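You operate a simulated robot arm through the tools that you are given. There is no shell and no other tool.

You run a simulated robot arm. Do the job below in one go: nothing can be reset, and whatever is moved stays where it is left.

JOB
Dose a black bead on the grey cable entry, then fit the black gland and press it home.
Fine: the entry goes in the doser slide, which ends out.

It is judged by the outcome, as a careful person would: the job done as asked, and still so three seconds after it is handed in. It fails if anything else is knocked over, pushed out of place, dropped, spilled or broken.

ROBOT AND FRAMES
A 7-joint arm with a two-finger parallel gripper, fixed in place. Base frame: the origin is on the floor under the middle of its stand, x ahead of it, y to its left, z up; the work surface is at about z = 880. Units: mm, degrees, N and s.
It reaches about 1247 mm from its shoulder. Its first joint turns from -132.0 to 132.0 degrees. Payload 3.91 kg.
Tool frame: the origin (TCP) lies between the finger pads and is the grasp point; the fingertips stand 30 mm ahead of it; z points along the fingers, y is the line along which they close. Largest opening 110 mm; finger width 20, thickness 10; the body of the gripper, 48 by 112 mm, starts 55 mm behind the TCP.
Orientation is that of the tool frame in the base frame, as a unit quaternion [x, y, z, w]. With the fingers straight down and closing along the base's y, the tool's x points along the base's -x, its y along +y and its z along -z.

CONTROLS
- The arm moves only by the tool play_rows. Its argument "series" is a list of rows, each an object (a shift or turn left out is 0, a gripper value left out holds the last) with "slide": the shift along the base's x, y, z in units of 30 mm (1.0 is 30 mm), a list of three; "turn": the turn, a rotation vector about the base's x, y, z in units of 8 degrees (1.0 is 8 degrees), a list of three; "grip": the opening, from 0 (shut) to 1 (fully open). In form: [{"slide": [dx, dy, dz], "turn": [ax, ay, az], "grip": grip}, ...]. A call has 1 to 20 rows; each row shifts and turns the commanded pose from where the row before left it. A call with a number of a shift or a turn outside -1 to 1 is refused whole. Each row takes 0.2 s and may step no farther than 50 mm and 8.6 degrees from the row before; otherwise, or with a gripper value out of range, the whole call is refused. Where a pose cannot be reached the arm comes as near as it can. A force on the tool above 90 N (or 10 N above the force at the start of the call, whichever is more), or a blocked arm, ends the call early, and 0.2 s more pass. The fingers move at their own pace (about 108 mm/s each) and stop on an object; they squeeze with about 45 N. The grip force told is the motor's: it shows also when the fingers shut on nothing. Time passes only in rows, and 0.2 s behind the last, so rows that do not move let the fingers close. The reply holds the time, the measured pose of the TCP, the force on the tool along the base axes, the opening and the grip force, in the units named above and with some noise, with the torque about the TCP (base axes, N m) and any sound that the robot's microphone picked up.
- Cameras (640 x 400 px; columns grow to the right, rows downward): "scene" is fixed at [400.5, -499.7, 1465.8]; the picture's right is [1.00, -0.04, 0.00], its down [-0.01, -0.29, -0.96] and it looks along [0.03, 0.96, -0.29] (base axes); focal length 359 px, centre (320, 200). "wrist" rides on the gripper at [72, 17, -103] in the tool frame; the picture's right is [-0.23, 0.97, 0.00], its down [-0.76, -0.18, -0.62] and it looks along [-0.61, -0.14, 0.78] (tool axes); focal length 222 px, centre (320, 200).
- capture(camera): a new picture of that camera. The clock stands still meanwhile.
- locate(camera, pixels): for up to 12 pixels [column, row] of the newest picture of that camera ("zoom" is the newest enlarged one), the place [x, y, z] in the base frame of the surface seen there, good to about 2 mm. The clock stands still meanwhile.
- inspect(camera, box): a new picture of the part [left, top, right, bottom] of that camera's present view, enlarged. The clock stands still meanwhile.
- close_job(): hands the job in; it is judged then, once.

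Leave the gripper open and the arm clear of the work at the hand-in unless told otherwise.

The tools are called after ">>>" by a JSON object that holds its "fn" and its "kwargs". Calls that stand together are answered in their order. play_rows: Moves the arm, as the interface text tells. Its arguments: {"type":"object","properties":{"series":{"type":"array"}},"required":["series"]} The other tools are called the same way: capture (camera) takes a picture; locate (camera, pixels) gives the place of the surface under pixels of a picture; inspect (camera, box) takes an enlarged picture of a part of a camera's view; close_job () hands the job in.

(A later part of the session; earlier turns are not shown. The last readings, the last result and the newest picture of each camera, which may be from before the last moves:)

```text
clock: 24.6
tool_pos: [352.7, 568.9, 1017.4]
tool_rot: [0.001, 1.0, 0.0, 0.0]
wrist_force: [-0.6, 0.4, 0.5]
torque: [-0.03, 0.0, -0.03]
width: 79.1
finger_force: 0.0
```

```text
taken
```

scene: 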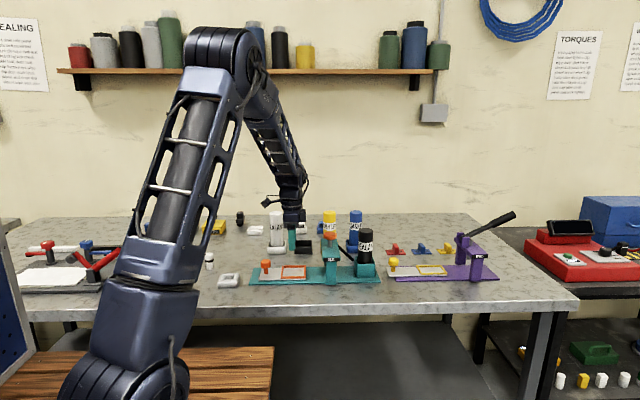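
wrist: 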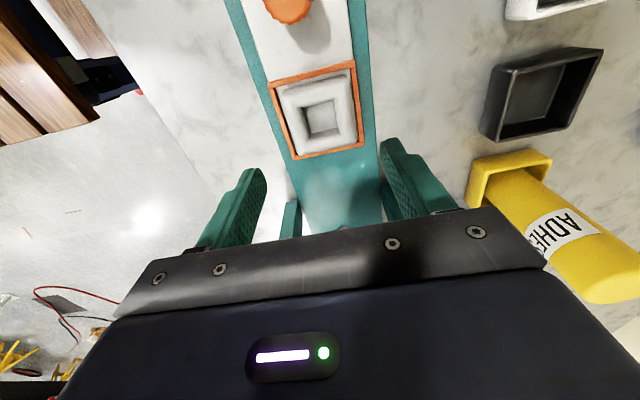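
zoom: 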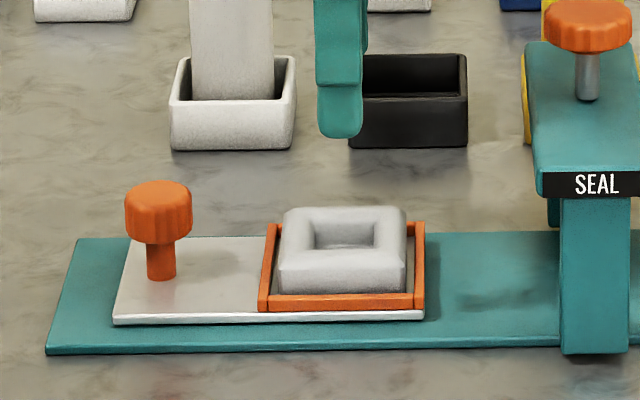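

The entry sits flat inside the orange frame. Now I'll take hold of the orange slide knob at (260, 571) to push the slide under the head.

>>> {"fn": "play_rows", "kwargs": {"series": [{"slide": [-1, 0, 0]}, {"slide": [-1, 0, 0]}, {"slide": [-1, 0.02, 0]}, {"slide": [0, 0, -0.9]}, {"slide": [0, 0, -0.9]}, {"slide": [0, 0, -0.9]}, {"slide": [0, 0, -0.3]}, {"slide": [0, 0, 0]}]}}

>>> {"fn": "capture", "kwargs": {"camera": "wrist"}}

>>> {"fn": "inspect", "kwargs": {"camera": "scene", "box": [230, 232, 310, 292]}}

```text
clock: 26.4
tool_pos: [261.6, 571.4, 928.0]
tool_rot: [0.001, 1.0, 0.0, 0.001]
wrist_force: [0.8, 1.1, -0.8]
torque: [0.03, -0.04, 0.02]
width: 79.4
finger_force: 0.0
```

```text
taken
```

wrist: 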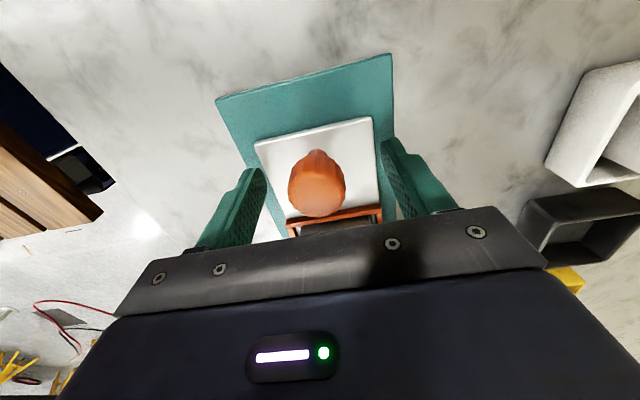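

```text
6.67 times, centred on (270, 262) of scene
```

zoom: 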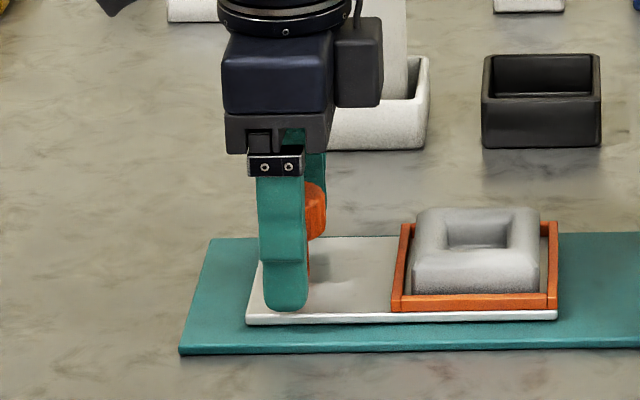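

The fingers straddle the knob evenly. I'll close on it and start sliding in +x.

>>> {"fn": "play_rows", "kwargs": {"series": [{"grip": 0.1}, {"grip": 0.1}, {"grip": 0.1}, {"grip": 0.1}, {"slide": [0.3, 0, 0]}, {"slide": [0.5, 0, 0]}, {"slide": [0.5, 0, 0]}, {"slide": [0, 0, 0]}]}}

>>> {"fn": "inspect", "kwargs": {"camera": "scene", "box": [230, 222, 390, 292]}}

```text
clock: 28.2
tool_pos: [298.7, 570.8, 928.5]
tool_rot: [0.0, 1.0, 0.0, 0.0]
wrist_force: [0.1, -23.2, -25.1]
torque: [0.39, -0.73, -0.1]
width: 31.7
finger_force: 45.3
```

```text
4.00 times, centred on (310, 257) of scene
```

zoom: 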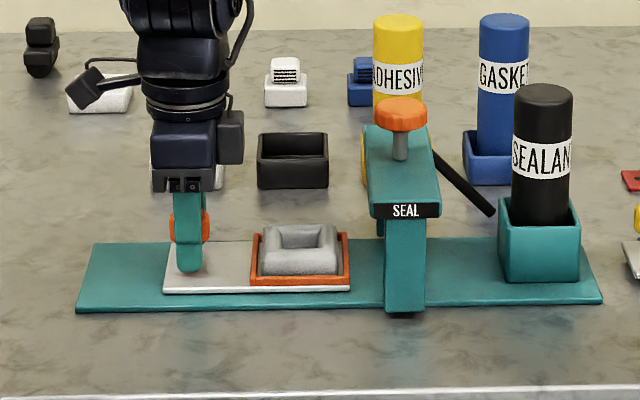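

The slide moves with the knob (39 mm so far). I'll keep pushing, easing a hair in y to relieve the side load, and then approach the end in smaller steps.

>>> {"fn": "play_rows", "kwargs": {"series": [{"slide": [0.4, -0.01, 0]}, {"slide": [0.5, -0.01, 0]}, {"slide": [0.5, 0, 0]}, {"slide": [0.5, 0, 0]}, {"slide": [0.3, 0, 0]}, {"slide": [0, 0, 0]}]}}

>>> {"fn": "inspect", "kwargs": {"camera": "scene", "box": [270, 222, 390, 292]}}

```text
clock: 29.6
tool_pos: [366.4, 569.1, 930.0]
tool_rot: [0.001, 1.0, -0.001, 0.001]
wrist_force: [0.9, -48.7, -15.7]
torque: [0.25, -0.21, -0.1]
width: 32.0
finger_force: 45.0
```

```text
5.33 times, centred on (330, 257) of scene
```

zoom: 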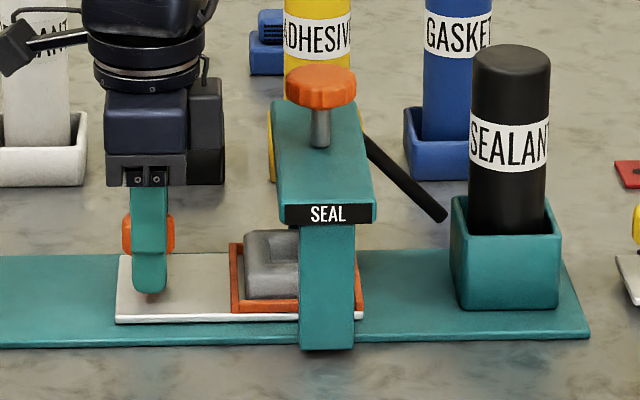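

The side force has grown to −48 N in y, so the rail seems to drift slightly toward −y. I'll ease the tool about 1 mm toward −y and read the force before going on.

>>> {"fn": "play_rows", "kwargs": {"series": [{"slide": [0, -0.035, 0]}, {"slide": [0, 0, 0]}]}}

```text
clock: 30.2
tool_pos: [365.8, 569.4, 929.5]
tool_rot: [0.0, 1.0, -0.001, 0.001]
wrist_force: [-0.6, -37.3, -20.4]
torque: [0.28, -0.2, 0.0]
width: 31.8
finger_force: 44.5
```

Easing 1 mm dropped the load by about 11 N. I'll ease a bit more and carry on in x with small steps, drifting slightly toward −y.

>>> {"fn": "play_rows", "kwargs": {"series": [{"slide": [0, -0.07, 0]}, {"slide": [0.15, -0.005, 0]}, {"slide": [0.15, -0.005, 0]}, {"slide": [0, 0, 0]}]}}

>>> {"fn": "inspect", "kwargs": {"camera": "scene", "box": [270, 222, 390, 292]}}

>>> {"fn": "capture", "kwargs": {"camera": "wrist"}}

```text
clock: 31.2
tool_pos: [373.8, 570.6, 929.4]
tool_rot: [0.0, 1.0, 0.001, 0.001]
wrist_force: [-0.3, 14.0, -6.6]
torque: [-0.04, 0.71, 0.15]
width: 31.6
finger_force: 44.6
```

```text
5.33 times, centred on (330, 257) of scene
```

zoom: 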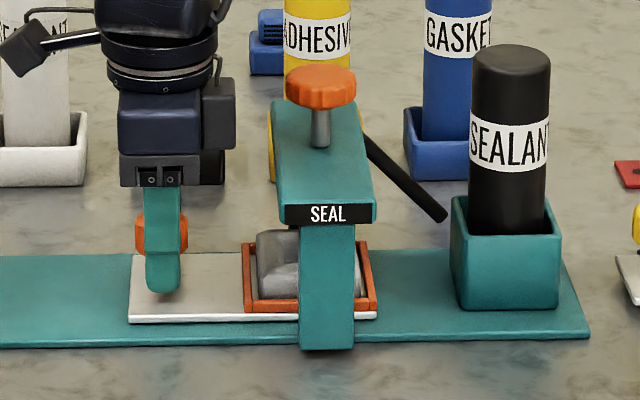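

```text
taken
```

wrist: 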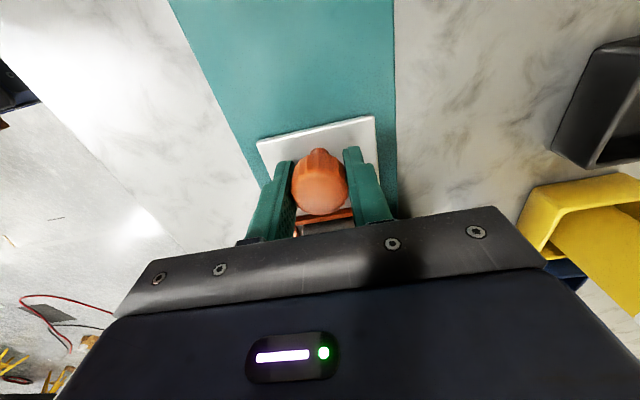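

The side load is small now (+14 N in y) and there is no resistance in x. The slide has moved 114 mm, and the frame centre should be near x≈465. I'll continue in small steps to find the end stop.

>>> {"fn": "play_rows", "kwargs": {"series": [{"slide": [0.1, 0.03, 0]}, {"slide": [0.1, 0, 0]}, {"slide": [0, 0, 0]}]}}

```text
clock: 32.0
tool_pos: [379.5, 569.5, 929.4]
tool_rot: [0.001, 1.0, 0.001, 0.002]
wrist_force: [4.1, 11.9, 15.3]
torque: [-0.53, 0.38, 0.1]
width: 32.2
finger_force: 45.0
```

>>> {"fn": "play_rows", "kwargs": {"series": [{"slide": [0.1, 0, 0]}, {"slide": [0, 0, 0]}]}}

>>> {"fn": "inspect", "kwargs": {"camera": "scene", "box": [270, 222, 390, 292]}}

```text
clock: 32.6
tool_pos: [382.1, 569.5, 930.1]
tool_rot: [0.0, 1.0, 0.002, 0.0]
wrist_force: [-11.6, 20.0, 31.1]
torque: [-0.24, 0.35, -0.01]
width: 32.0
finger_force: 45.5
```

```text
5.33 times, centred on (330, 257) of scene
```

zoom: 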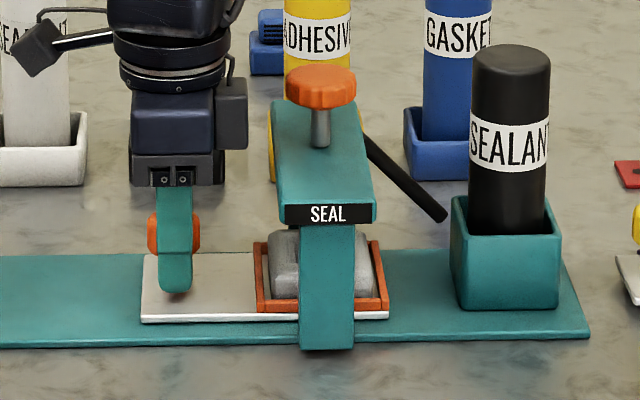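

Entry, frame, post and press knob all now line up at about x≈473, and x resistance is starting (−11.6 N). I'll push another millimetre or so to confirm it is at the stop.

>>> {"fn": "play_rows", "kwargs": {"series": [{"slide": [0.06, 0, 0]}, {"slide": [0, 0, 0]}]}}

```text
clock: 33.2
tool_pos: [383.3, 570.0, 928.3]
tool_rot: [-0.001, 1.0, 0.001, 0.001]
wrist_force: [-30.4, 38.3, 21.4]
torque: [-0.07, 0.12, 0.13]
width: 32.0
finger_force: 44.7
```

The x force jumped to −30 N, so the slide is at its stop. I'll relax the side load, open the fingers and rise.

>>> {"fn": "play_rows", "kwargs": {"series": [{"slide": [-0.03, 0.06, 0]}, {"slide": [0, 0, 0]}, {"grip": 0.6}, {"grip": 0.6}, {"slide": [0, 0, 0.3]}, {"slide": [0, 0, 0.9]}, {"slide": [0, 0, 0.9]}, {"slide": [0, 0, 0.9]}, {"slide": [0, 0, 0.9]}, {"slide": [0, 0, 0.9]}, {"slide": [0, 0, 0.9]}, {"slide": [0, 0, 0]}]}}

>>> {"fn": "capture", "kwargs": {"camera": "wrist"}}

>>> {"fn": "inspect", "kwargs": {"camera": "scene", "box": [270, 212, 390, 292]}}

```text
clock: 35.8
tool_pos: [381.3, 574.2, 1101.1]
tool_rot: [0.0, 1.0, 0.0, 0.0]
wrist_force: [-0.5, 0.0, -1.2]
torque: [0.02, 0.0, 0.03]
width: 66.3
finger_force: 0.1
```

```text
taken
```

wrist: 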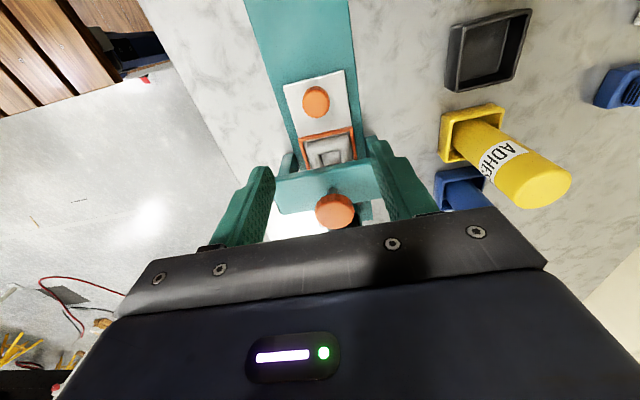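

```text
5.00 times, centred on (330, 252) of scene
```

zoom: 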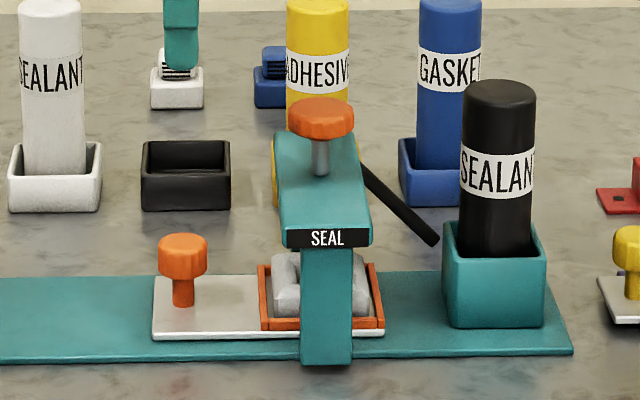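

The slide stays in and the entry is centred under the head. I'll locate the orange press knob from above, at (335, 211) in the wrist view.

>>> {"fn": "inspect", "kwargs": {"camera": "wrist", "box": [270, 60, 400, 240]}}

>>> {"fn": "play_rows", "kwargs": {"series": [{"slide": [0, 0, 0]}]}}

```text
2.22 times, centred on (335, 150) of wrist
```

zoom: 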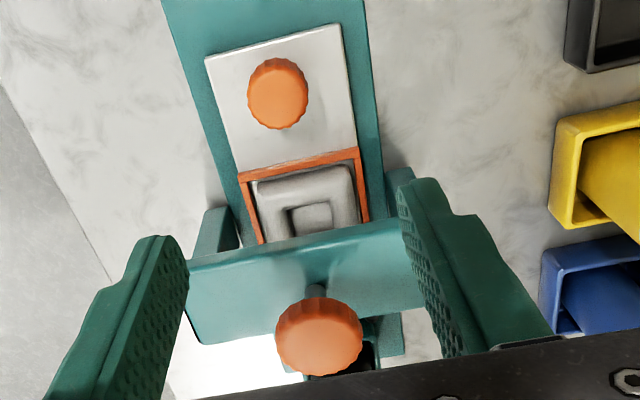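

```text
clock: 36.2
tool_pos: [383.1, 573.2, 1102.1]
tool_rot: [0.0, 1.0, 0.0, 0.0]
wrist_force: [-0.7, 0.3, -0.1]
torque: [-0.03, 0.02, 0.01]
width: 66.0
finger_force: 0.1
```

>>> {"fn": "locate", "kwargs": {"camera": "zoom", "pixels": [[320, 337], [280, 335], [360, 335], [320, 302], [320, 372], [277, 92], [300, 190], [322, 222], [220, 280], [330, 250], [355, 285], [370, 340]]}}

```text
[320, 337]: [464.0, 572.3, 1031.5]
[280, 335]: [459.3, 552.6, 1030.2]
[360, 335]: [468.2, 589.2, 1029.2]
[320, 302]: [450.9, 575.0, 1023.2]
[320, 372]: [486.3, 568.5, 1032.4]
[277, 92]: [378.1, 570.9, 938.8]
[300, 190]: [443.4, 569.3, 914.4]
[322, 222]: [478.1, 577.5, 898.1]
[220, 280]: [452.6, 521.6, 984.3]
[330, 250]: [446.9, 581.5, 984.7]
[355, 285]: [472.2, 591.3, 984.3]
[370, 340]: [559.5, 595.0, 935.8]
```

The press knob's top is at z≈1031.5 with its centre near (470, 571). I'll close the fingers, move over it, and come down to just above its top.

>>> {"fn": "play_rows", "kwargs": {"series": [{"slide": [0.3, 0, 0], "grip": 0}, {"slide": [0.9, -0.03, 0]}, {"slide": [0.9, -0.03, 0]}, {"slide": [0.83, -0.03, 0]}, {"slide": [0, 0, -0.5]}, {"slide": [0, 0, -0.5]}, {"slide": [0, 0, 0]}]}}

>>> {"fn": "capture", "kwargs": {"camera": "wrist"}}

>>> {"fn": "inspect", "kwargs": {"camera": "scene", "box": [290, 202, 390, 282]}}

```text
clock: 37.8
tool_pos: [473.6, 567.5, 1069.5]
tool_rot: [0.0, 1.0, 0.0, 0.0]
wrist_force: [-0.3, -0.5, 0.1]
torque: [-0.01, 0.0, -0.03]
width: 0.2
finger_force: 37.8
```

```text
taken
```

wrist: 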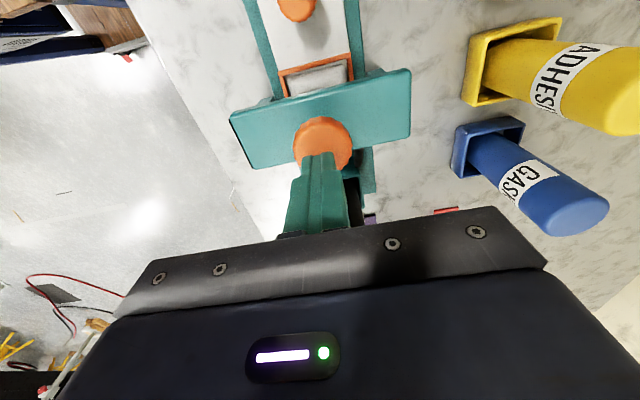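

```text
5.00 times, centred on (340, 242) of scene
```

zoom: 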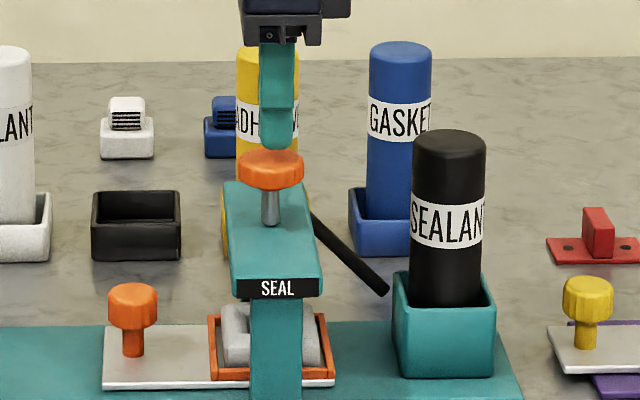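

The fingertips are about 4 mm too far in +x and about 3 mm off in y. I'll correct that and begin pressing gently, reading the force.

>>> {"fn": "play_rows", "kwargs": {"series": [{"slide": [-0.13, 0.09, 0]}, {"slide": [0, 0, -0.15]}, {"slide": [0, 0, -0.1]}, {"slide": [0, 0, -0.1]}, {"slide": [0, 0, -0.1]}, {"slide": [0, 0, 0]}]}}

>>> {"fn": "inspect", "kwargs": {"camera": "scene", "box": [290, 202, 390, 282]}}

```text
clock: 39.2
tool_pos: [467.5, 571.1, 1055.3]
tool_rot: [0.0, 1.0, 0.001, 0.0]
wrist_force: [1.0, 0.5, 1.0]
torque: [0.03, 0.0, 0.01]
width: 0.3
finger_force: 37.0
```

```text
5.00 times, centred on (340, 242) of scene
```

zoom: 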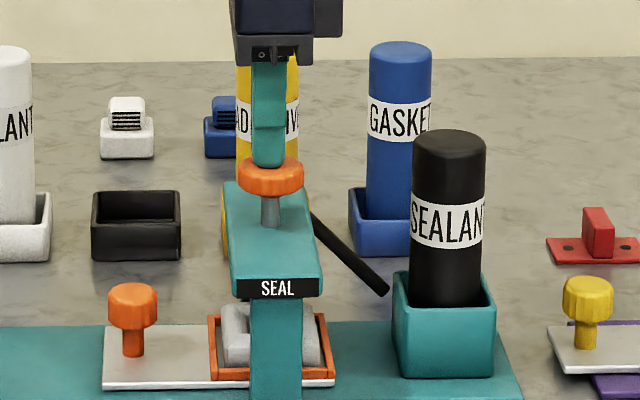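

The button has started to go down (about 6 mm) with almost no force. I'll keep pressing in small steps.

>>> {"fn": "play_rows", "kwargs": {"series": [{"slide": [0, 0, -0.1]}, {"slide": [0, 0, -0.1]}, {"slide": [0, 0, -0.1]}, {"slide": [0, 0, -0.1]}, {"slide": [0, 0, 0]}]}}

>>> {"fn": "inspect", "kwargs": {"camera": "scene", "box": [290, 202, 390, 282]}}

```text
clock: 40.4
tool_pos: [469.3, 571.6, 1044.3]
tool_rot: [0.001, 1.0, 0.0, 0.0]
wrist_force: [-0.5, -0.1, 1.2]
torque: [-0.05, 0.02, 0.01]
width: 0.1
finger_force: 37.3
heard: click
```

```text
5.00 times, centred on (340, 242) of scene
```

zoom: 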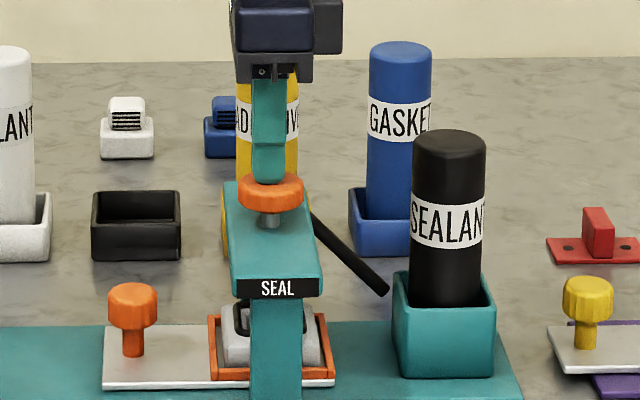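

I heard a click, and a black bead is now visible around the entry's hole at (240, 320) in the zoom. I'll lift off the button so the dose isn't repeated, and look at the bead.

>>> {"fn": "play_rows", "kwargs": {"series": [{"slide": [0, 0, 0.3]}, {"slide": [0, 0, 0.6]}, {"slide": [0, 0, 0.9]}, {"slide": [0, 0, 0.5]}, {"slide": [-0.9, 0, 0]}, {"slide": [-0.9, 0, 0]}, {"slide": [-0.9, 0, 0]}, {"slide": [-0.3, 0, 0], "grip": 0.6}, {"slide": [0, 0, 0]}]}}

>>> {"fn": "capture", "kwargs": {"camera": "wrist"}}

>>> {"fn": "inspect", "kwargs": {"camera": "scene", "box": [290, 202, 390, 282]}}

>>> {"fn": "inspect", "kwargs": {"camera": "wrist", "box": [270, 60, 400, 240]}}

```text
clock: 42.4
tool_pos: [377.4, 570.3, 1112.3]
tool_rot: [0.0, 1.0, 0.0, 0.0]
wrist_force: [-0.4, -0.1, 0.0]
torque: [0.02, -0.01, -0.01]
width: 66.0
finger_force: 0.1
```

```text
taken
```

wrist: 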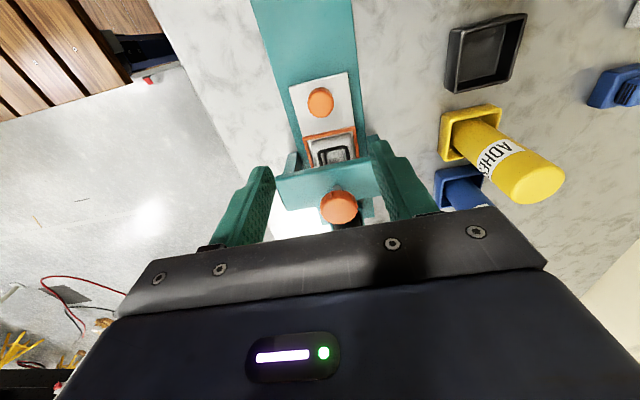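

```text
5.00 times, centred on (340, 242) of scene
```

zoom: 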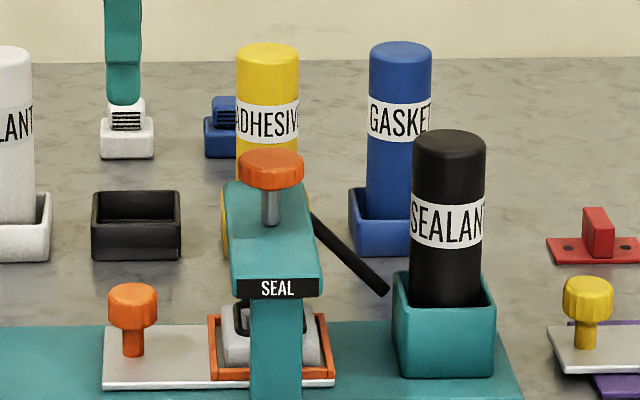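

```text
2.22 times, centred on (335, 150) of wrist
```

zoom: 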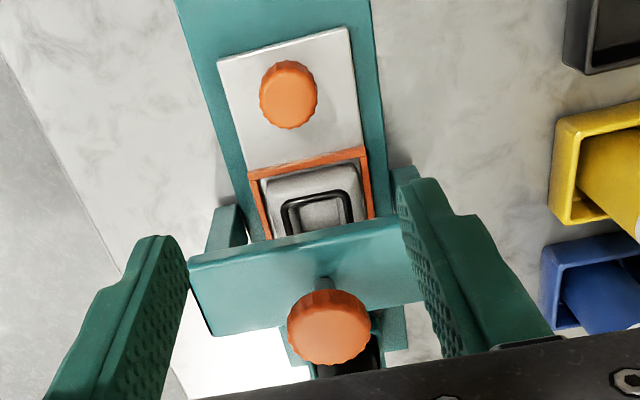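

The bead is a clean black ring around the hole, and the button has sprung back. Now I'll locate the slide knob at (320, 102) so I can pull the slide out.

>>> {"fn": "locate", "kwargs": {"camera": "wrist", "pixels": [[320, 102], [309, 103], [331, 101], [320, 90], [320, 114]]}}

>>> {"fn": "play_rows", "kwargs": {"series": [{"slide": [0, 0, 0]}]}}

```text
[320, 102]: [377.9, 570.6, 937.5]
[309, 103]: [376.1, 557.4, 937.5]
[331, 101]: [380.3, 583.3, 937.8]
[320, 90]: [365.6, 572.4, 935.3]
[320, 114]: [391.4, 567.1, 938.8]
```

```text
clock: 42.8
tool_pos: [377.9, 570.1, 1112.8]
tool_rot: [0.002, 1.0, 0.0, 0.0]
wrist_force: [0.7, 0.7, -0.4]
torque: [0.02, 0.02, -0.02]
width: 65.9
finger_force: 0.0
```

The knob is at (378.3, 570.4), directly below the gripper. I'll go straight down, grip it, and pull the slide back toward −x.

>>> {"fn": "play_rows", "kwargs": {"series": [{"slide": [0.02, 0, -0.9]}, {"slide": [0, 0, -0.9]}, {"slide": [0, 0, -0.9]}, {"slide": [0, 0, -0.9]}, {"slide": [0, 0, -0.9]}, {"slide": [0, 0, -0.9]}, {"slide": [0, 0, -0.5]}, {"slide": [0, 0, -0.2]}, {"slide": [0, 0, 0]}, {"grip": 0.1}, {"grip": 0.1}, {"grip": 0.1}, {"grip": 0.1}]}}

>>> {"fn": "inspect", "kwargs": {"camera": "scene", "box": [270, 222, 390, 292]}}

```text
clock: 45.6
tool_pos: [376.5, 569.6, 930.0]
tool_rot: [0.0, 1.0, -0.001, 0.0]
wrist_force: [-1.4, -18.6, 0.0]
torque: [0.12, -0.15, -0.09]
width: 31.8
finger_force: 45.2
```

```text
5.33 times, centred on (330, 257) of scene
```

zoom: 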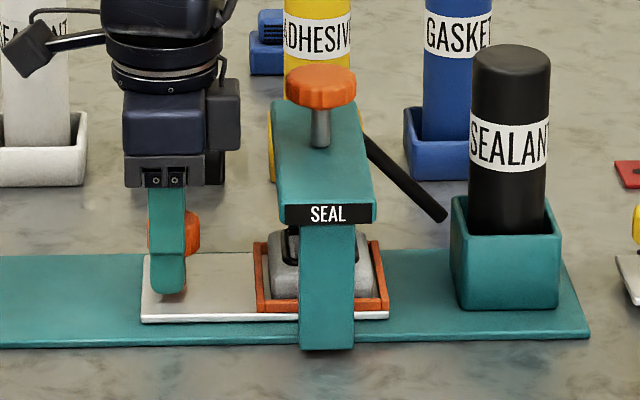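

I have hold of the knob, but the fingers sit about 3–4 mm off-centre in x. I'll open, re-centre, close again, and then pull gently.

>>> {"fn": "play_rows", "kwargs": {"series": [{"grip": 0.5}, {"slide": [0.1, 0, 0]}, {"slide": [0, 0, 0], "grip": 0.1}, {"grip": 0.1}, {"grip": 0.1}, {"slide": [-0.2, 0, 0]}, {"slide": [-0.5, 0, 0]}, {"slide": [-0.5, 0, 0]}, {"slide": [0, 0, 0]}]}}

>>> {"fn": "inspect", "kwargs": {"camera": "scene", "box": [230, 222, 390, 292]}}

```text
clock: 47.6
tool_pos: [344.1, 569.6, 929.9]
tool_rot: [0.0, 1.0, 0.0, 0.0]
wrist_force: [-0.7, -16.5, 10.6]
torque: [0.06, 0.01, 0.45]
width: 31.7
finger_force: 45.3
```

```text
4.00 times, centred on (310, 257) of scene
```

zoom: 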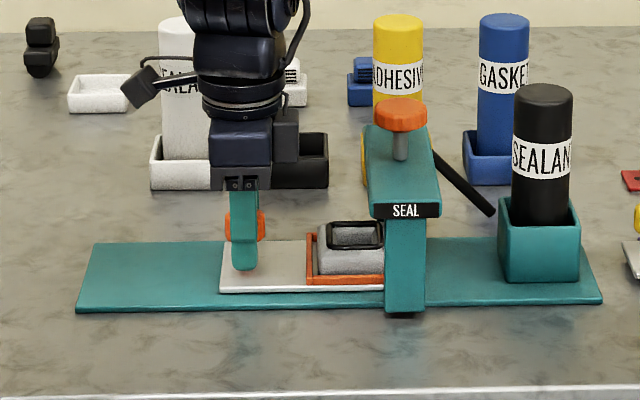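

The slide follows smoothly, with the beaded entry still in its frame. I'll continue out.

>>> {"fn": "play_rows", "kwargs": {"series": [{"slide": [-0.4, -0.01, 0]}, {"slide": [-0.5, -0.01, 0]}, {"slide": [-0.5, 0, 0]}, {"slide": [-0.5, 0, 0]}, {"slide": [-0.4, 0, 0]}, {"slide": [-0.2, 0, 0]}, {"slide": [0, 0, 0]}]}}

>>> {"fn": "inspect", "kwargs": {"camera": "scene", "box": [230, 222, 390, 292]}}

```text
clock: 49.2
tool_pos: [270.9, 569.5, 929.1]
tool_rot: [0.001, 1.0, -0.001, 0.001]
wrist_force: [-1.4, 7.2, -31.0]
torque: [0.42, 0.33, -0.1]
width: 31.7
finger_force: 44.7
```

```text
4.00 times, centred on (310, 257) of scene
```

zoom: 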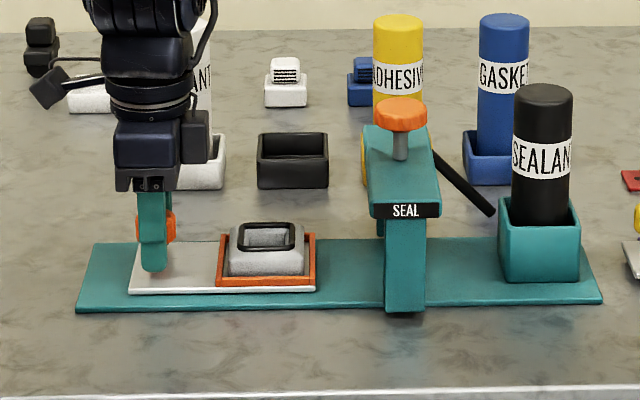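

About 11 mm remain to the original out position. I'll finish in small steps and feel for the stop.

>>> {"fn": "play_rows", "kwargs": {"series": [{"slide": [-0.15, 0, 0]}, {"slide": [-0.12, 0, 0]}, {"slide": [-0.08, 0, 0]}, {"slide": [0, 0, 0]}]}}

```text
clock: 50.2
tool_pos: [261.0, 569.9, 929.8]
tool_rot: [0.0, 1.0, -0.002, 0.0]
wrist_force: [-1.6, 12.0, -35.6]
torque: [0.34, 0.12, 0.0]
width: 31.9
finger_force: 45.2
```

>>> {"fn": "play_rows", "kwargs": {"series": [{"slide": [-0.05, 0, 0.03]}, {"slide": [0, 0, 0]}]}}

>>> {"fn": "inspect", "kwargs": {"camera": "scene", "box": [230, 200, 390, 300]}}

```text
clock: 50.8
tool_pos: [259.3, 570.3, 931.3]
tool_rot: [0.001, 1.0, -0.001, 0.0]
wrist_force: [9.0, -0.6, -35.8]
torque: [0.4, -0.11, 0.0]
width: 32.0
finger_force: 45.1
```

```text
4.00 times, centred on (310, 250) of scene
```

zoom: 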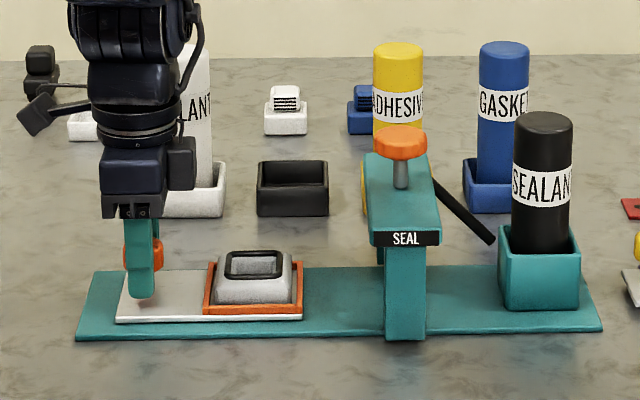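

The slide plate is back exactly at its starting position (116–303 in the zoom), and the stop gives a slight +9 N. I'll release the knob, rise, and check the bead and slide from above.

>>> {"fn": "play_rows", "kwargs": {"series": [{"grip": 0.6}, {"grip": 0.6}, {"slide": [0, 0, 0]}, {"slide": [0, 0, 0.5]}, {"slide": [0, 0, 0.9]}, {"slide": [0, 0, 0.9]}, {"slide": [0, 0, 0.9]}, {"slide": [0, 0, 0.9]}, {"slide": [0, 0, 0.9]}, {"slide": [0.6, 0, 0.9]}, {"slide": [0.9, 0, 0]}, {"slide": [0, 0, 0]}]}}

>>> {"fn": "capture", "kwargs": {"camera": "wrist"}}

>>> {"fn": "inspect", "kwargs": {"camera": "scene", "box": [230, 200, 390, 300]}}

```text
clock: 53.4
tool_pos: [303.7, 570.0, 1109.7]
tool_rot: [0.001, 1.0, 0.0, -0.001]
wrist_force: [-0.3, 0.4, 0.3]
torque: [0.0, 0.0, 0.02]
width: 65.8
finger_force: 0.1
```

```text
taken
```

wrist: 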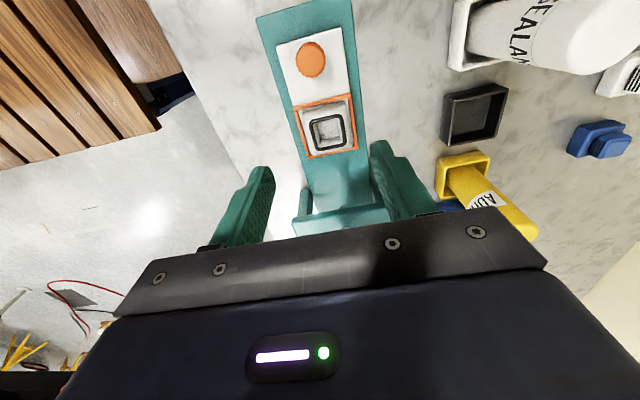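

```text
4.00 times, centred on (310, 250) of scene
```

zoom: 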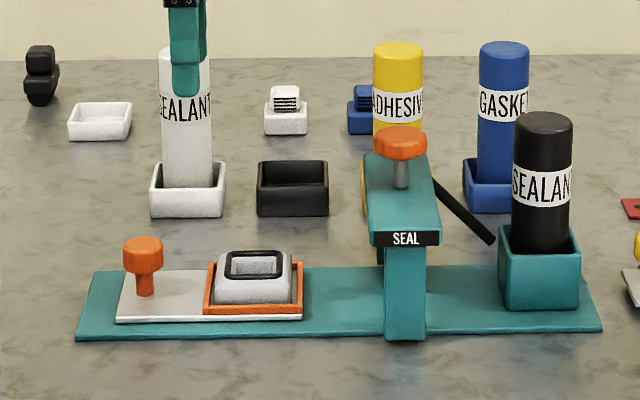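

The slide is out and the entry with its bead sits at (326, 128). I'll zoom in and measure the hole centre for fitting the gland.

>>> {"fn": "inspect", "kwargs": {"camera": "wrist", "box": [286, 88, 366, 168]}}

```text
5.00 times, centred on (326, 128) of wrist
```

zoom: 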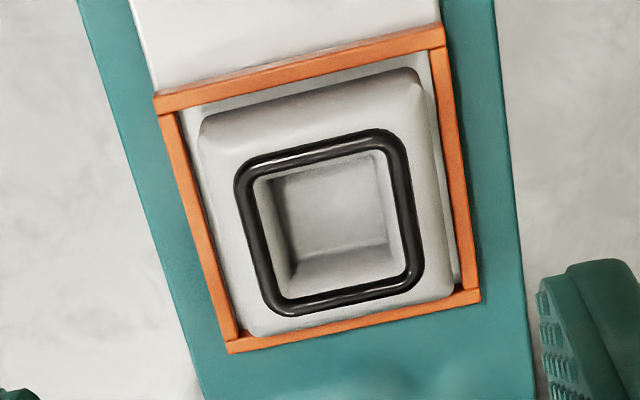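

>>> {"fn": "locate", "kwargs": {"camera": "zoom", "pixels": [[318, 150], [345, 297], [252, 235], [408, 205], [268, 180], [378, 155], [395, 265], [290, 282], [330, 215], [300, 165], [340, 285], [390, 215]]}}

>>> {"fn": "locate", "kwargs": {"camera": "zoom", "pixels": [[205, 125], [410, 75], [450, 290], [255, 330], [170, 150], [445, 60], [470, 270], [225, 320], [300, 70], [350, 325]]}}

```text
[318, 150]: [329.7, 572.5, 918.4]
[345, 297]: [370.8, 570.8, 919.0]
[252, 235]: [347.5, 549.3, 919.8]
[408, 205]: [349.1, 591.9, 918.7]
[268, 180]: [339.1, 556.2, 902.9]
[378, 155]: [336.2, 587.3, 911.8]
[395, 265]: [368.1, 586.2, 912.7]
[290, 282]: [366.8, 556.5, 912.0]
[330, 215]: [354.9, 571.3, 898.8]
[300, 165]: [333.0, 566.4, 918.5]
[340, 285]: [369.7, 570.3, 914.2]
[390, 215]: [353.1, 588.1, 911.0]
```

```text
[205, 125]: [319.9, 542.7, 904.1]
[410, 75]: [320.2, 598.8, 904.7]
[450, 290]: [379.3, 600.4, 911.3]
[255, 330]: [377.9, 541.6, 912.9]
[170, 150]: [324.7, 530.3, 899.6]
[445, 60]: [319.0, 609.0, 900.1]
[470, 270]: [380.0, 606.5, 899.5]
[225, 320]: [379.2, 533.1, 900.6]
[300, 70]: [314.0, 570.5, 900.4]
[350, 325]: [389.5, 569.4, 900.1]
```

The hole centre is at about (350, 570.8). The bead runs about 42 mm square around it, which is wider than the slim black cylinder. Before picking, I want to be sure which black part is really the gland. So I'll look closely at the black blocky part at the back (95, 1035) and the similar striped white and blue parts.

>>> {"fn": "play_rows", "kwargs": {"series": [{"slide": [0, 0.6, 0.9]}, {"slide": [0, 1, 0.6]}, {"slide": [0, 1, 0.4]}, {"slide": [0, 1, 0]}, {"slide": [0, 1, 0]}, {"slide": [0, 1, 0]}, {"slide": [0, 1, 0]}, {"slide": [0, 1, 0]}, {"slide": [0, 1, 0]}, {"slide": [0, 1, 0]}, {"slide": [0, 1, 0]}, {"slide": [0, 0.7, 0]}, {"slide": [0, 0, 0]}]}}

>>> {"fn": "capture", "kwargs": {"camera": "wrist"}}

```text
clock: 56.2
tool_pos: [304.6, 897.8, 1163.9]
tool_rot: [0.0, 1.0, 0.0, 0.0]
wrist_force: [-0.5, -0.1, -0.2]
torque: [0.01, 0.03, -0.02]
width: 66.0
finger_force: 0.0
out of reach, approached as far as the arm can: row 12
```

```text
taken
```

wrist: 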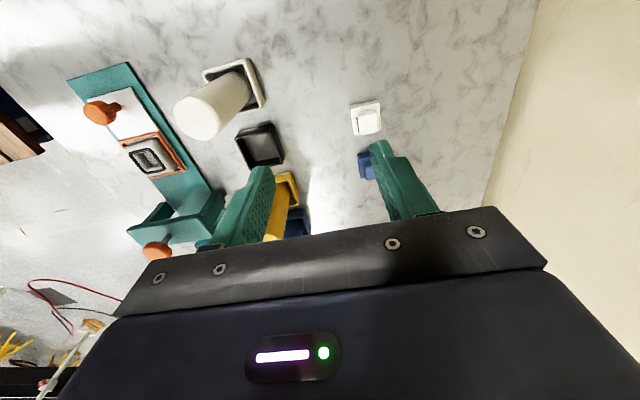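

>>> {"fn": "inspect", "kwargs": {"camera": "wrist", "box": [330, 80, 420, 190]}}

>>> {"fn": "inspect", "kwargs": {"camera": "scene", "box": [170, 240, 220, 295]}}

>>> {"fn": "inspect", "kwargs": {"camera": "scene", "box": [225, 205, 255, 235]}}

>>> {"fn": "inspect", "kwargs": {"camera": "scene", "box": [540, 330, 640, 400]}}

```text
3.64 times, centred on (375, 135) of wrist
```

zoom: 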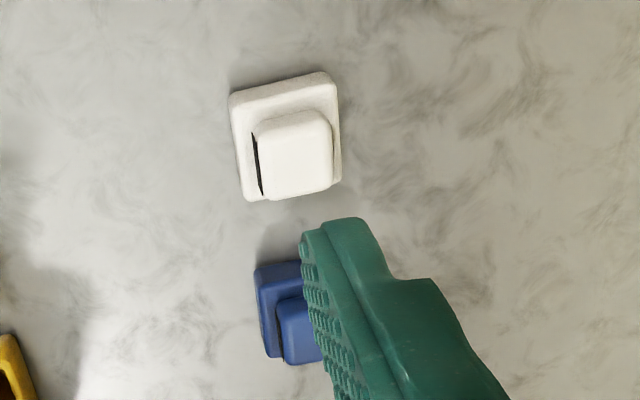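

```text
7.27 times, centred on (195, 268) of scene
```

zoom: 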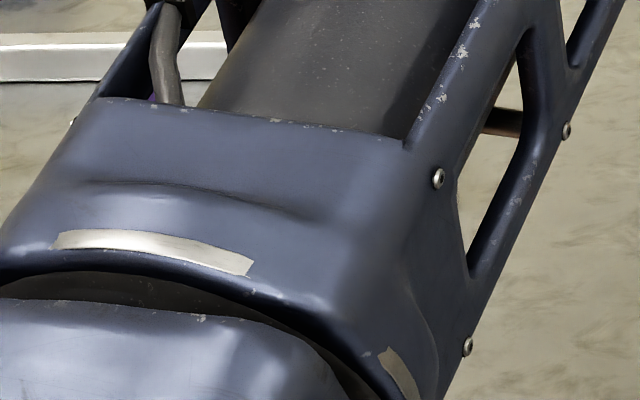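

```text
13.33 times, centred on (240, 220) of scene
```

zoom: 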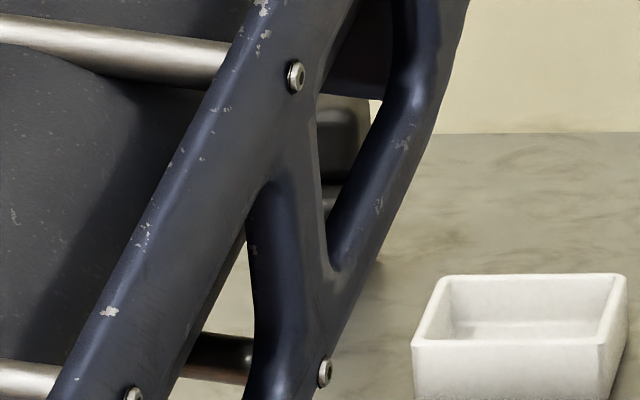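

```text
5.71 times, centred on (590, 365) of scene
```

zoom: 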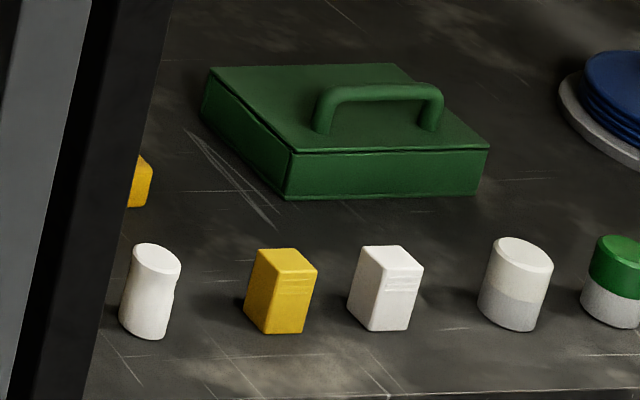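

The white and blue striped parts are beyond reach and look like loose clutter. To settle the identity of the black blocky part, I'll move the camera closer to it at (95, 1035).

>>> {"fn": "play_rows", "kwargs": {"series": [{"slide": [-0.5, -0.3, 0]}, {"slide": [-1, -0.2, 0]}, {"slide": [-1, -0.2, 0]}, {"slide": [-1, -0.1, 0]}, {"slide": [-1, -0.1, 0]}, {"slide": [-1, -0.1, 0]}, {"slide": [-1, -0.1, 0]}, {"slide": [-1, -0.1, 0]}, {"slide": [-1, -0.1, 0]}, {"slide": [-1, -0.1, 0]}, {"slide": [-0.6, 0, 0]}, {"slide": [0, 0, 0]}]}}

>>> {"fn": "capture", "kwargs": {"camera": "wrist"}}

```text
clock: 58.8
tool_pos: [1.5, 857.9, 1163.6]
tool_rot: [0.001, 1.0, 0.0, 0.0]
wrist_force: [0.5, -0.1, 0.4]
torque: [0.01, 0.0, 0.01]
width: 65.9
finger_force: 0.1
```

```text
taken
```

wrist: 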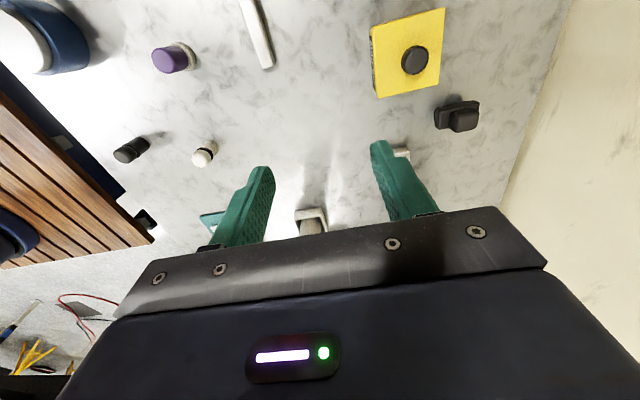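

>>> {"fn": "inspect", "kwargs": {"camera": "wrist", "box": [420, 80, 500, 150]}}

>>> {"fn": "inspect", "kwargs": {"camera": "wrist", "box": [100, 120, 230, 190]}}

```text
5.71 times, centred on (460, 115) of wrist
```

zoom: 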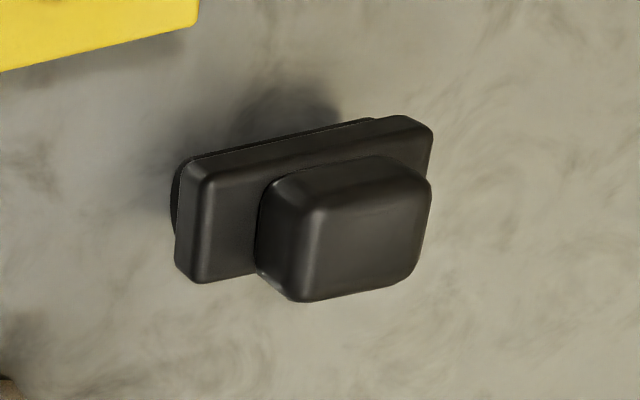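

```text
4.92 times, centred on (165, 155) of wrist
```

zoom: 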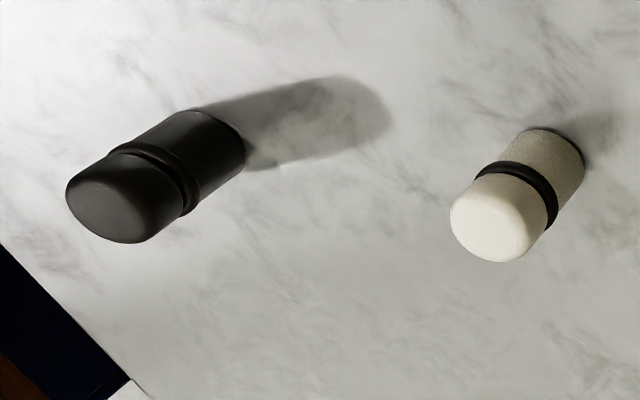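

The back part is a rocker-shaped stamp or blotter with a half-round bottom, so it is not a gland. The black cylinder with the seal ring is the gland, and the white one is its twin. I'll move above the black gland.

>>> {"fn": "play_rows", "kwargs": {"series": [{"slide": [0.06, -0.6, 0]}, {"slide": [0.06, -1, 0]}, {"slide": [0.06, -1, 0]}, {"slide": [0.06, -1, 0]}, {"slide": [0.06, -1, 0]}, {"slide": [0.06, -1, -0.3]}, {"slide": [0.06, -1, -0.5]}, {"slide": [0.06, -1, -0.5]}, {"slide": [0.06, -1, -0.5]}, {"slide": [0.06, -1, -0.5]}, {"slide": [0.06, -1, -0.5]}, {"slide": [0.06, -0.8, -0.5]}, {"slide": [0, 0, 0]}]}}

>>> {"fn": "capture", "kwargs": {"camera": "wrist"}}

>>> {"fn": "capture", "kwargs": {"camera": "scene"}}

```text
clock: 61.6
tool_pos: [23.8, 516.0, 1062.7]
tool_rot: [0.0, 1.0, 0.0, 0.0]
wrist_force: [-0.7, 0.0, 0.3]
torque: [0.0, -0.02, 0.0]
width: 66.1
finger_force: 0.1
```

```text
taken
```

wrist: 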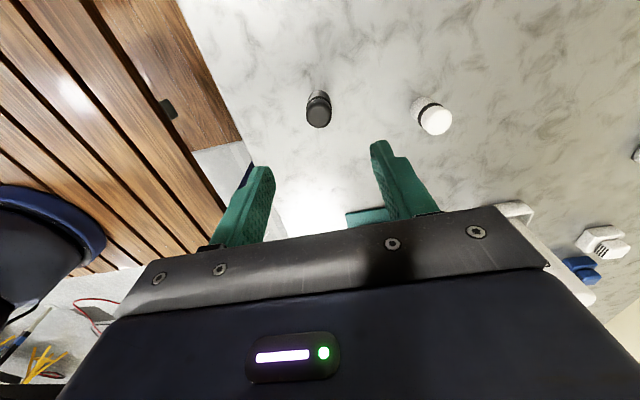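

```text
taken
```

scene: 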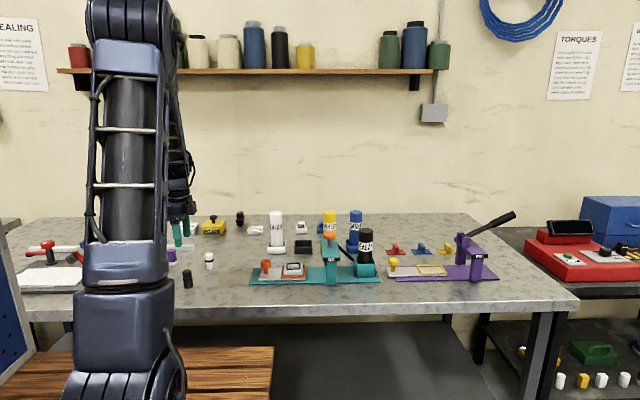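

The gland is at (318, 110) in the wrist view. I'll zoom in to measure its cap and ring exactly.

>>> {"fn": "inspect", "kwargs": {"camera": "wrist", "box": [288, 75, 348, 140]}}

```text
6.15 times, centred on (318, 108) of wrist
```

zoom: 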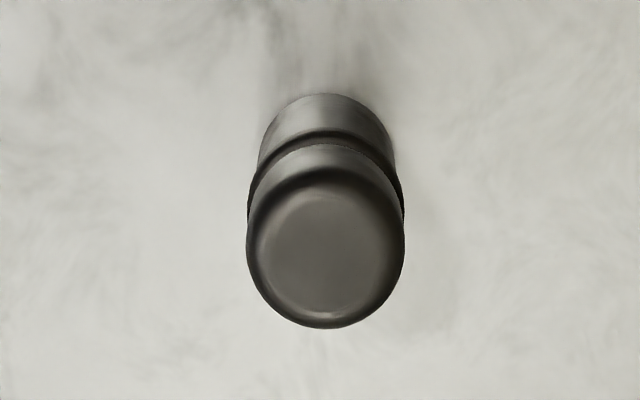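

>>> {"fn": "locate", "kwargs": {"camera": "zoom", "pixels": [[325, 250], [262, 250], [390, 250], [325, 195], [325, 310], [325, 178], [325, 155], [325, 138], [325, 115], [325, 97], [265, 150], [390, 150]]}}

```text
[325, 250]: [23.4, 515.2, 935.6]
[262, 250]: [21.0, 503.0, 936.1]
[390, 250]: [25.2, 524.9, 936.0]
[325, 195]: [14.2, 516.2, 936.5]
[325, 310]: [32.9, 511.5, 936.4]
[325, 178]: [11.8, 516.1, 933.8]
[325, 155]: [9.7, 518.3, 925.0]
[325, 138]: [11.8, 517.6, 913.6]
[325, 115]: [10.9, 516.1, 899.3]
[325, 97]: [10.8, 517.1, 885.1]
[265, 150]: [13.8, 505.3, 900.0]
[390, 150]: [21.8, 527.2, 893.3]
```

The gland is about 28 mm in diameter, centred at (23.5, 514.5), with its cap spanning z≈912–936. I'll lower so the tips are at about 914, grip the cap above the ring, and do a small test lift.

>>> {"fn": "play_rows", "kwargs": {"series": [{"slide": [0, -0.05, -0.9]}, {"slide": [0, 0, -0.9]}, {"slide": [0, 0, -0.9]}, {"slide": [0, 0, -0.9]}, {"slide": [0, 0, -0.35]}, {"slide": [0, 0, 0]}]}}

>>> {"fn": "capture", "kwargs": {"camera": "wrist"}}

>>> {"fn": "inspect", "kwargs": {"camera": "scene", "box": [160, 235, 240, 295]}}

```text
clock: 63.0
tool_pos: [22.6, 513.3, 943.9]
tool_rot: [0.001, 1.0, 0.0, 0.0]
wrist_force: [0.0, 0.6, -0.2]
torque: [0.0, 0.0, 0.02]
width: 66.2
finger_force: 0.1
```

```text
taken
```

wrist: 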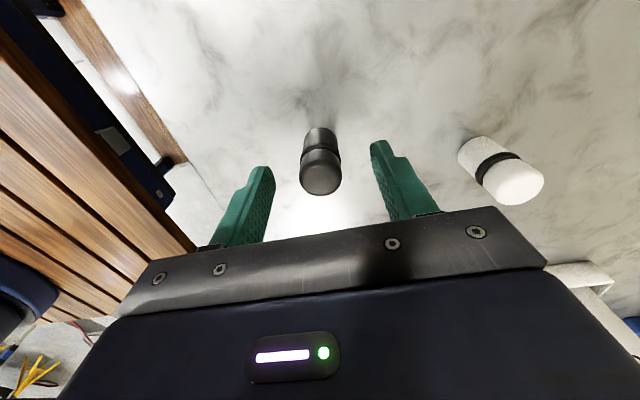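

```text
6.67 times, centred on (200, 265) of scene
```

zoom: 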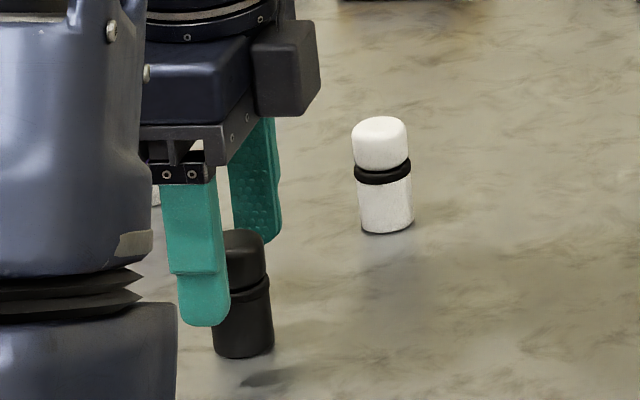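

The gland stands between the fingers. I'll close on the cap and test-lift 12 mm.

>>> {"fn": "play_rows", "kwargs": {"series": [{"slide": [0.03, 0.02, 0], "grip": 0.3}, {"grip": 0.15}, {"grip": 0.1}, {"grip": 0.1}, {"grip": 0.1}, {"slide": [0, 0, 0.2]}, {"slide": [0, 0, 0.3]}, {"slide": [0, 0, 0]}]}}

>>> {"fn": "inspect", "kwargs": {"camera": "scene", "box": [160, 235, 240, 295]}}

>>> {"fn": "inspect", "kwargs": {"camera": "wrist", "box": [240, 100, 400, 220]}}

```text
clock: 64.8
tool_pos: [23.6, 514.6, 960.9]
tool_rot: [0.0, 1.0, 0.0, 0.0]
wrist_force: [0.8, 0.9, -1.2]
torque: [0.01, 0.04, -0.03]
width: 24.8
finger_force: 45.4
```

```text
6.67 times, centred on (200, 265) of scene
```

zoom: 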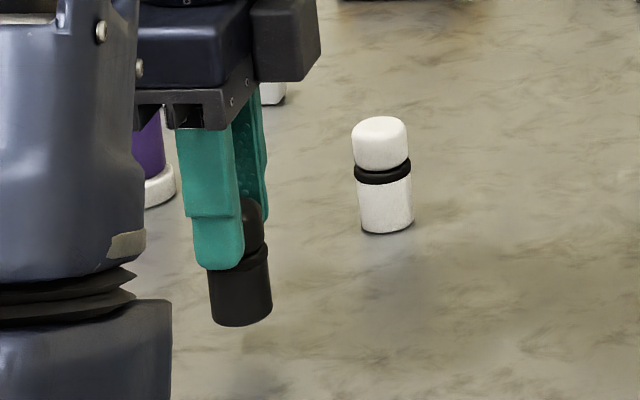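

```text
3.33 times, centred on (320, 160) of wrist
```

zoom: 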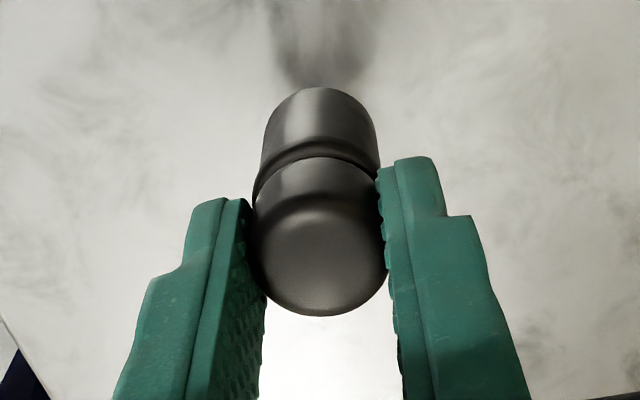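

The gland is held firmly (24.8 mm, 45 N) and upright. I'll lift it above everything and carry it over the entry at (350, 570.8).

>>> {"fn": "play_rows", "kwargs": {"series": [{"slide": [0, 0, 0.5]}, {"slide": [0, 0, 0.9]}, {"slide": [0, 0, 0.9]}, {"slide": [0.2, 0.03, 0.5]}, {"slide": [0.6, 0.1, 0]}, {"slide": [0.9, 0.155, 0]}, {"slide": [0.9, 0.155, 0]}, {"slide": [0.9, 0.155, 0]}, {"slide": [0.9, 0.155, 0]}, {"slide": [0.9, 0.155, 0]}, {"slide": [0.9, 0.155, 0]}, {"slide": [0.9, 0.155, 0]}, {"slide": [0.9, 0.155, 0]}, {"slide": [0.9, 0.155, 0]}, {"slide": [0.9, 0.155, 0]}, {"slide": [0.7, 0.12, 0]}, {"slide": [0.38, 0.07, 0]}, {"slide": [0, 0, 0]}]}}

>>> {"fn": "capture", "kwargs": {"camera": "wrist"}}

>>> {"fn": "inspect", "kwargs": {"camera": "scene", "box": [250, 212, 340, 292]}}

```text
clock: 68.6
tool_pos: [350.7, 572.2, 1045.4]
tool_rot: [0.001, 1.0, 0.0, 0.0]
wrist_force: [0.0, -0.3, 0.3]
torque: [0.01, 0.01, -0.02]
width: 24.8
finger_force: 44.6
```

```text
taken
```

wrist: 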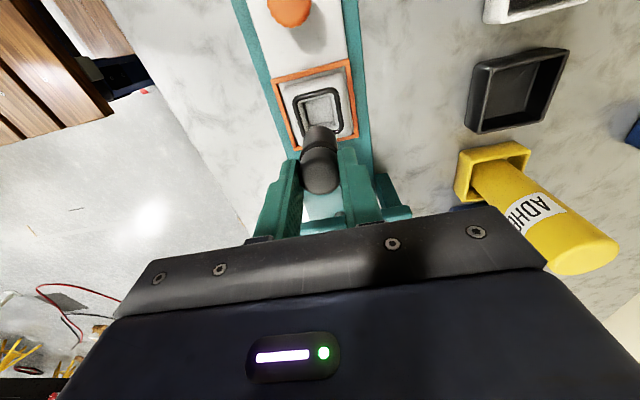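

```text
5.00 times, centred on (295, 252) of scene
```

zoom: 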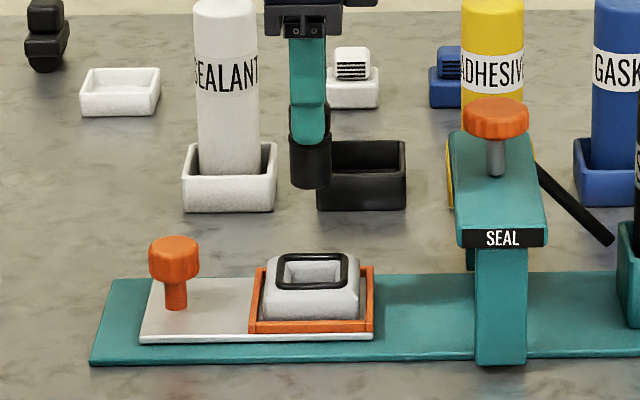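

The gland is over the entry. I'll measure both in the same view so the alignment error cancels out.

>>> {"fn": "inspect", "kwargs": {"camera": "wrist", "box": [260, 60, 380, 220]}}

```text
2.50 times, centred on (320, 140) of wrist
```

zoom: 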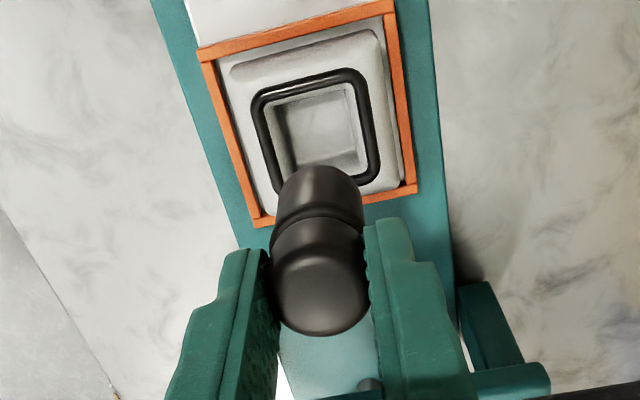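

>>> {"fn": "locate", "kwargs": {"camera": "zoom", "pixels": [[318, 170], [320, 190], [280, 200], [358, 190], [320, 222], [320, 285], [320, 325], [300, 85], [258, 120], [366, 110], [372, 160], [275, 180]]}}

>>> {"fn": "locate", "kwargs": {"camera": "zoom", "pixels": [[283, 295], [362, 290], [320, 260], [290, 105], [345, 90], [320, 120], [362, 150], [340, 290], [300, 290]]}}

```text
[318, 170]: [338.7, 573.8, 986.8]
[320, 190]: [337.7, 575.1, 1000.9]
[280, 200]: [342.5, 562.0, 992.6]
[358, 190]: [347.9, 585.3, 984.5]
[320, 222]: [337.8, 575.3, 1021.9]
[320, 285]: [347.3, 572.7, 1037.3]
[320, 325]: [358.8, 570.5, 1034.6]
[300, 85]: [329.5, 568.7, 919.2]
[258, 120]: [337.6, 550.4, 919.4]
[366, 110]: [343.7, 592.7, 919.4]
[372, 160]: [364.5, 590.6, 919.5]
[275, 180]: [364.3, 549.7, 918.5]
```

```text
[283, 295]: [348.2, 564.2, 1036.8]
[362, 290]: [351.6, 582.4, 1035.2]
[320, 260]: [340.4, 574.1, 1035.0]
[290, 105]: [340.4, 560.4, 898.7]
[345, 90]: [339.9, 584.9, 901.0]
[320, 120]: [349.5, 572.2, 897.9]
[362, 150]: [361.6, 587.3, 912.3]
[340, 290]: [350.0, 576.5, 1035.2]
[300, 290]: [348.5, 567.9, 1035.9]
```

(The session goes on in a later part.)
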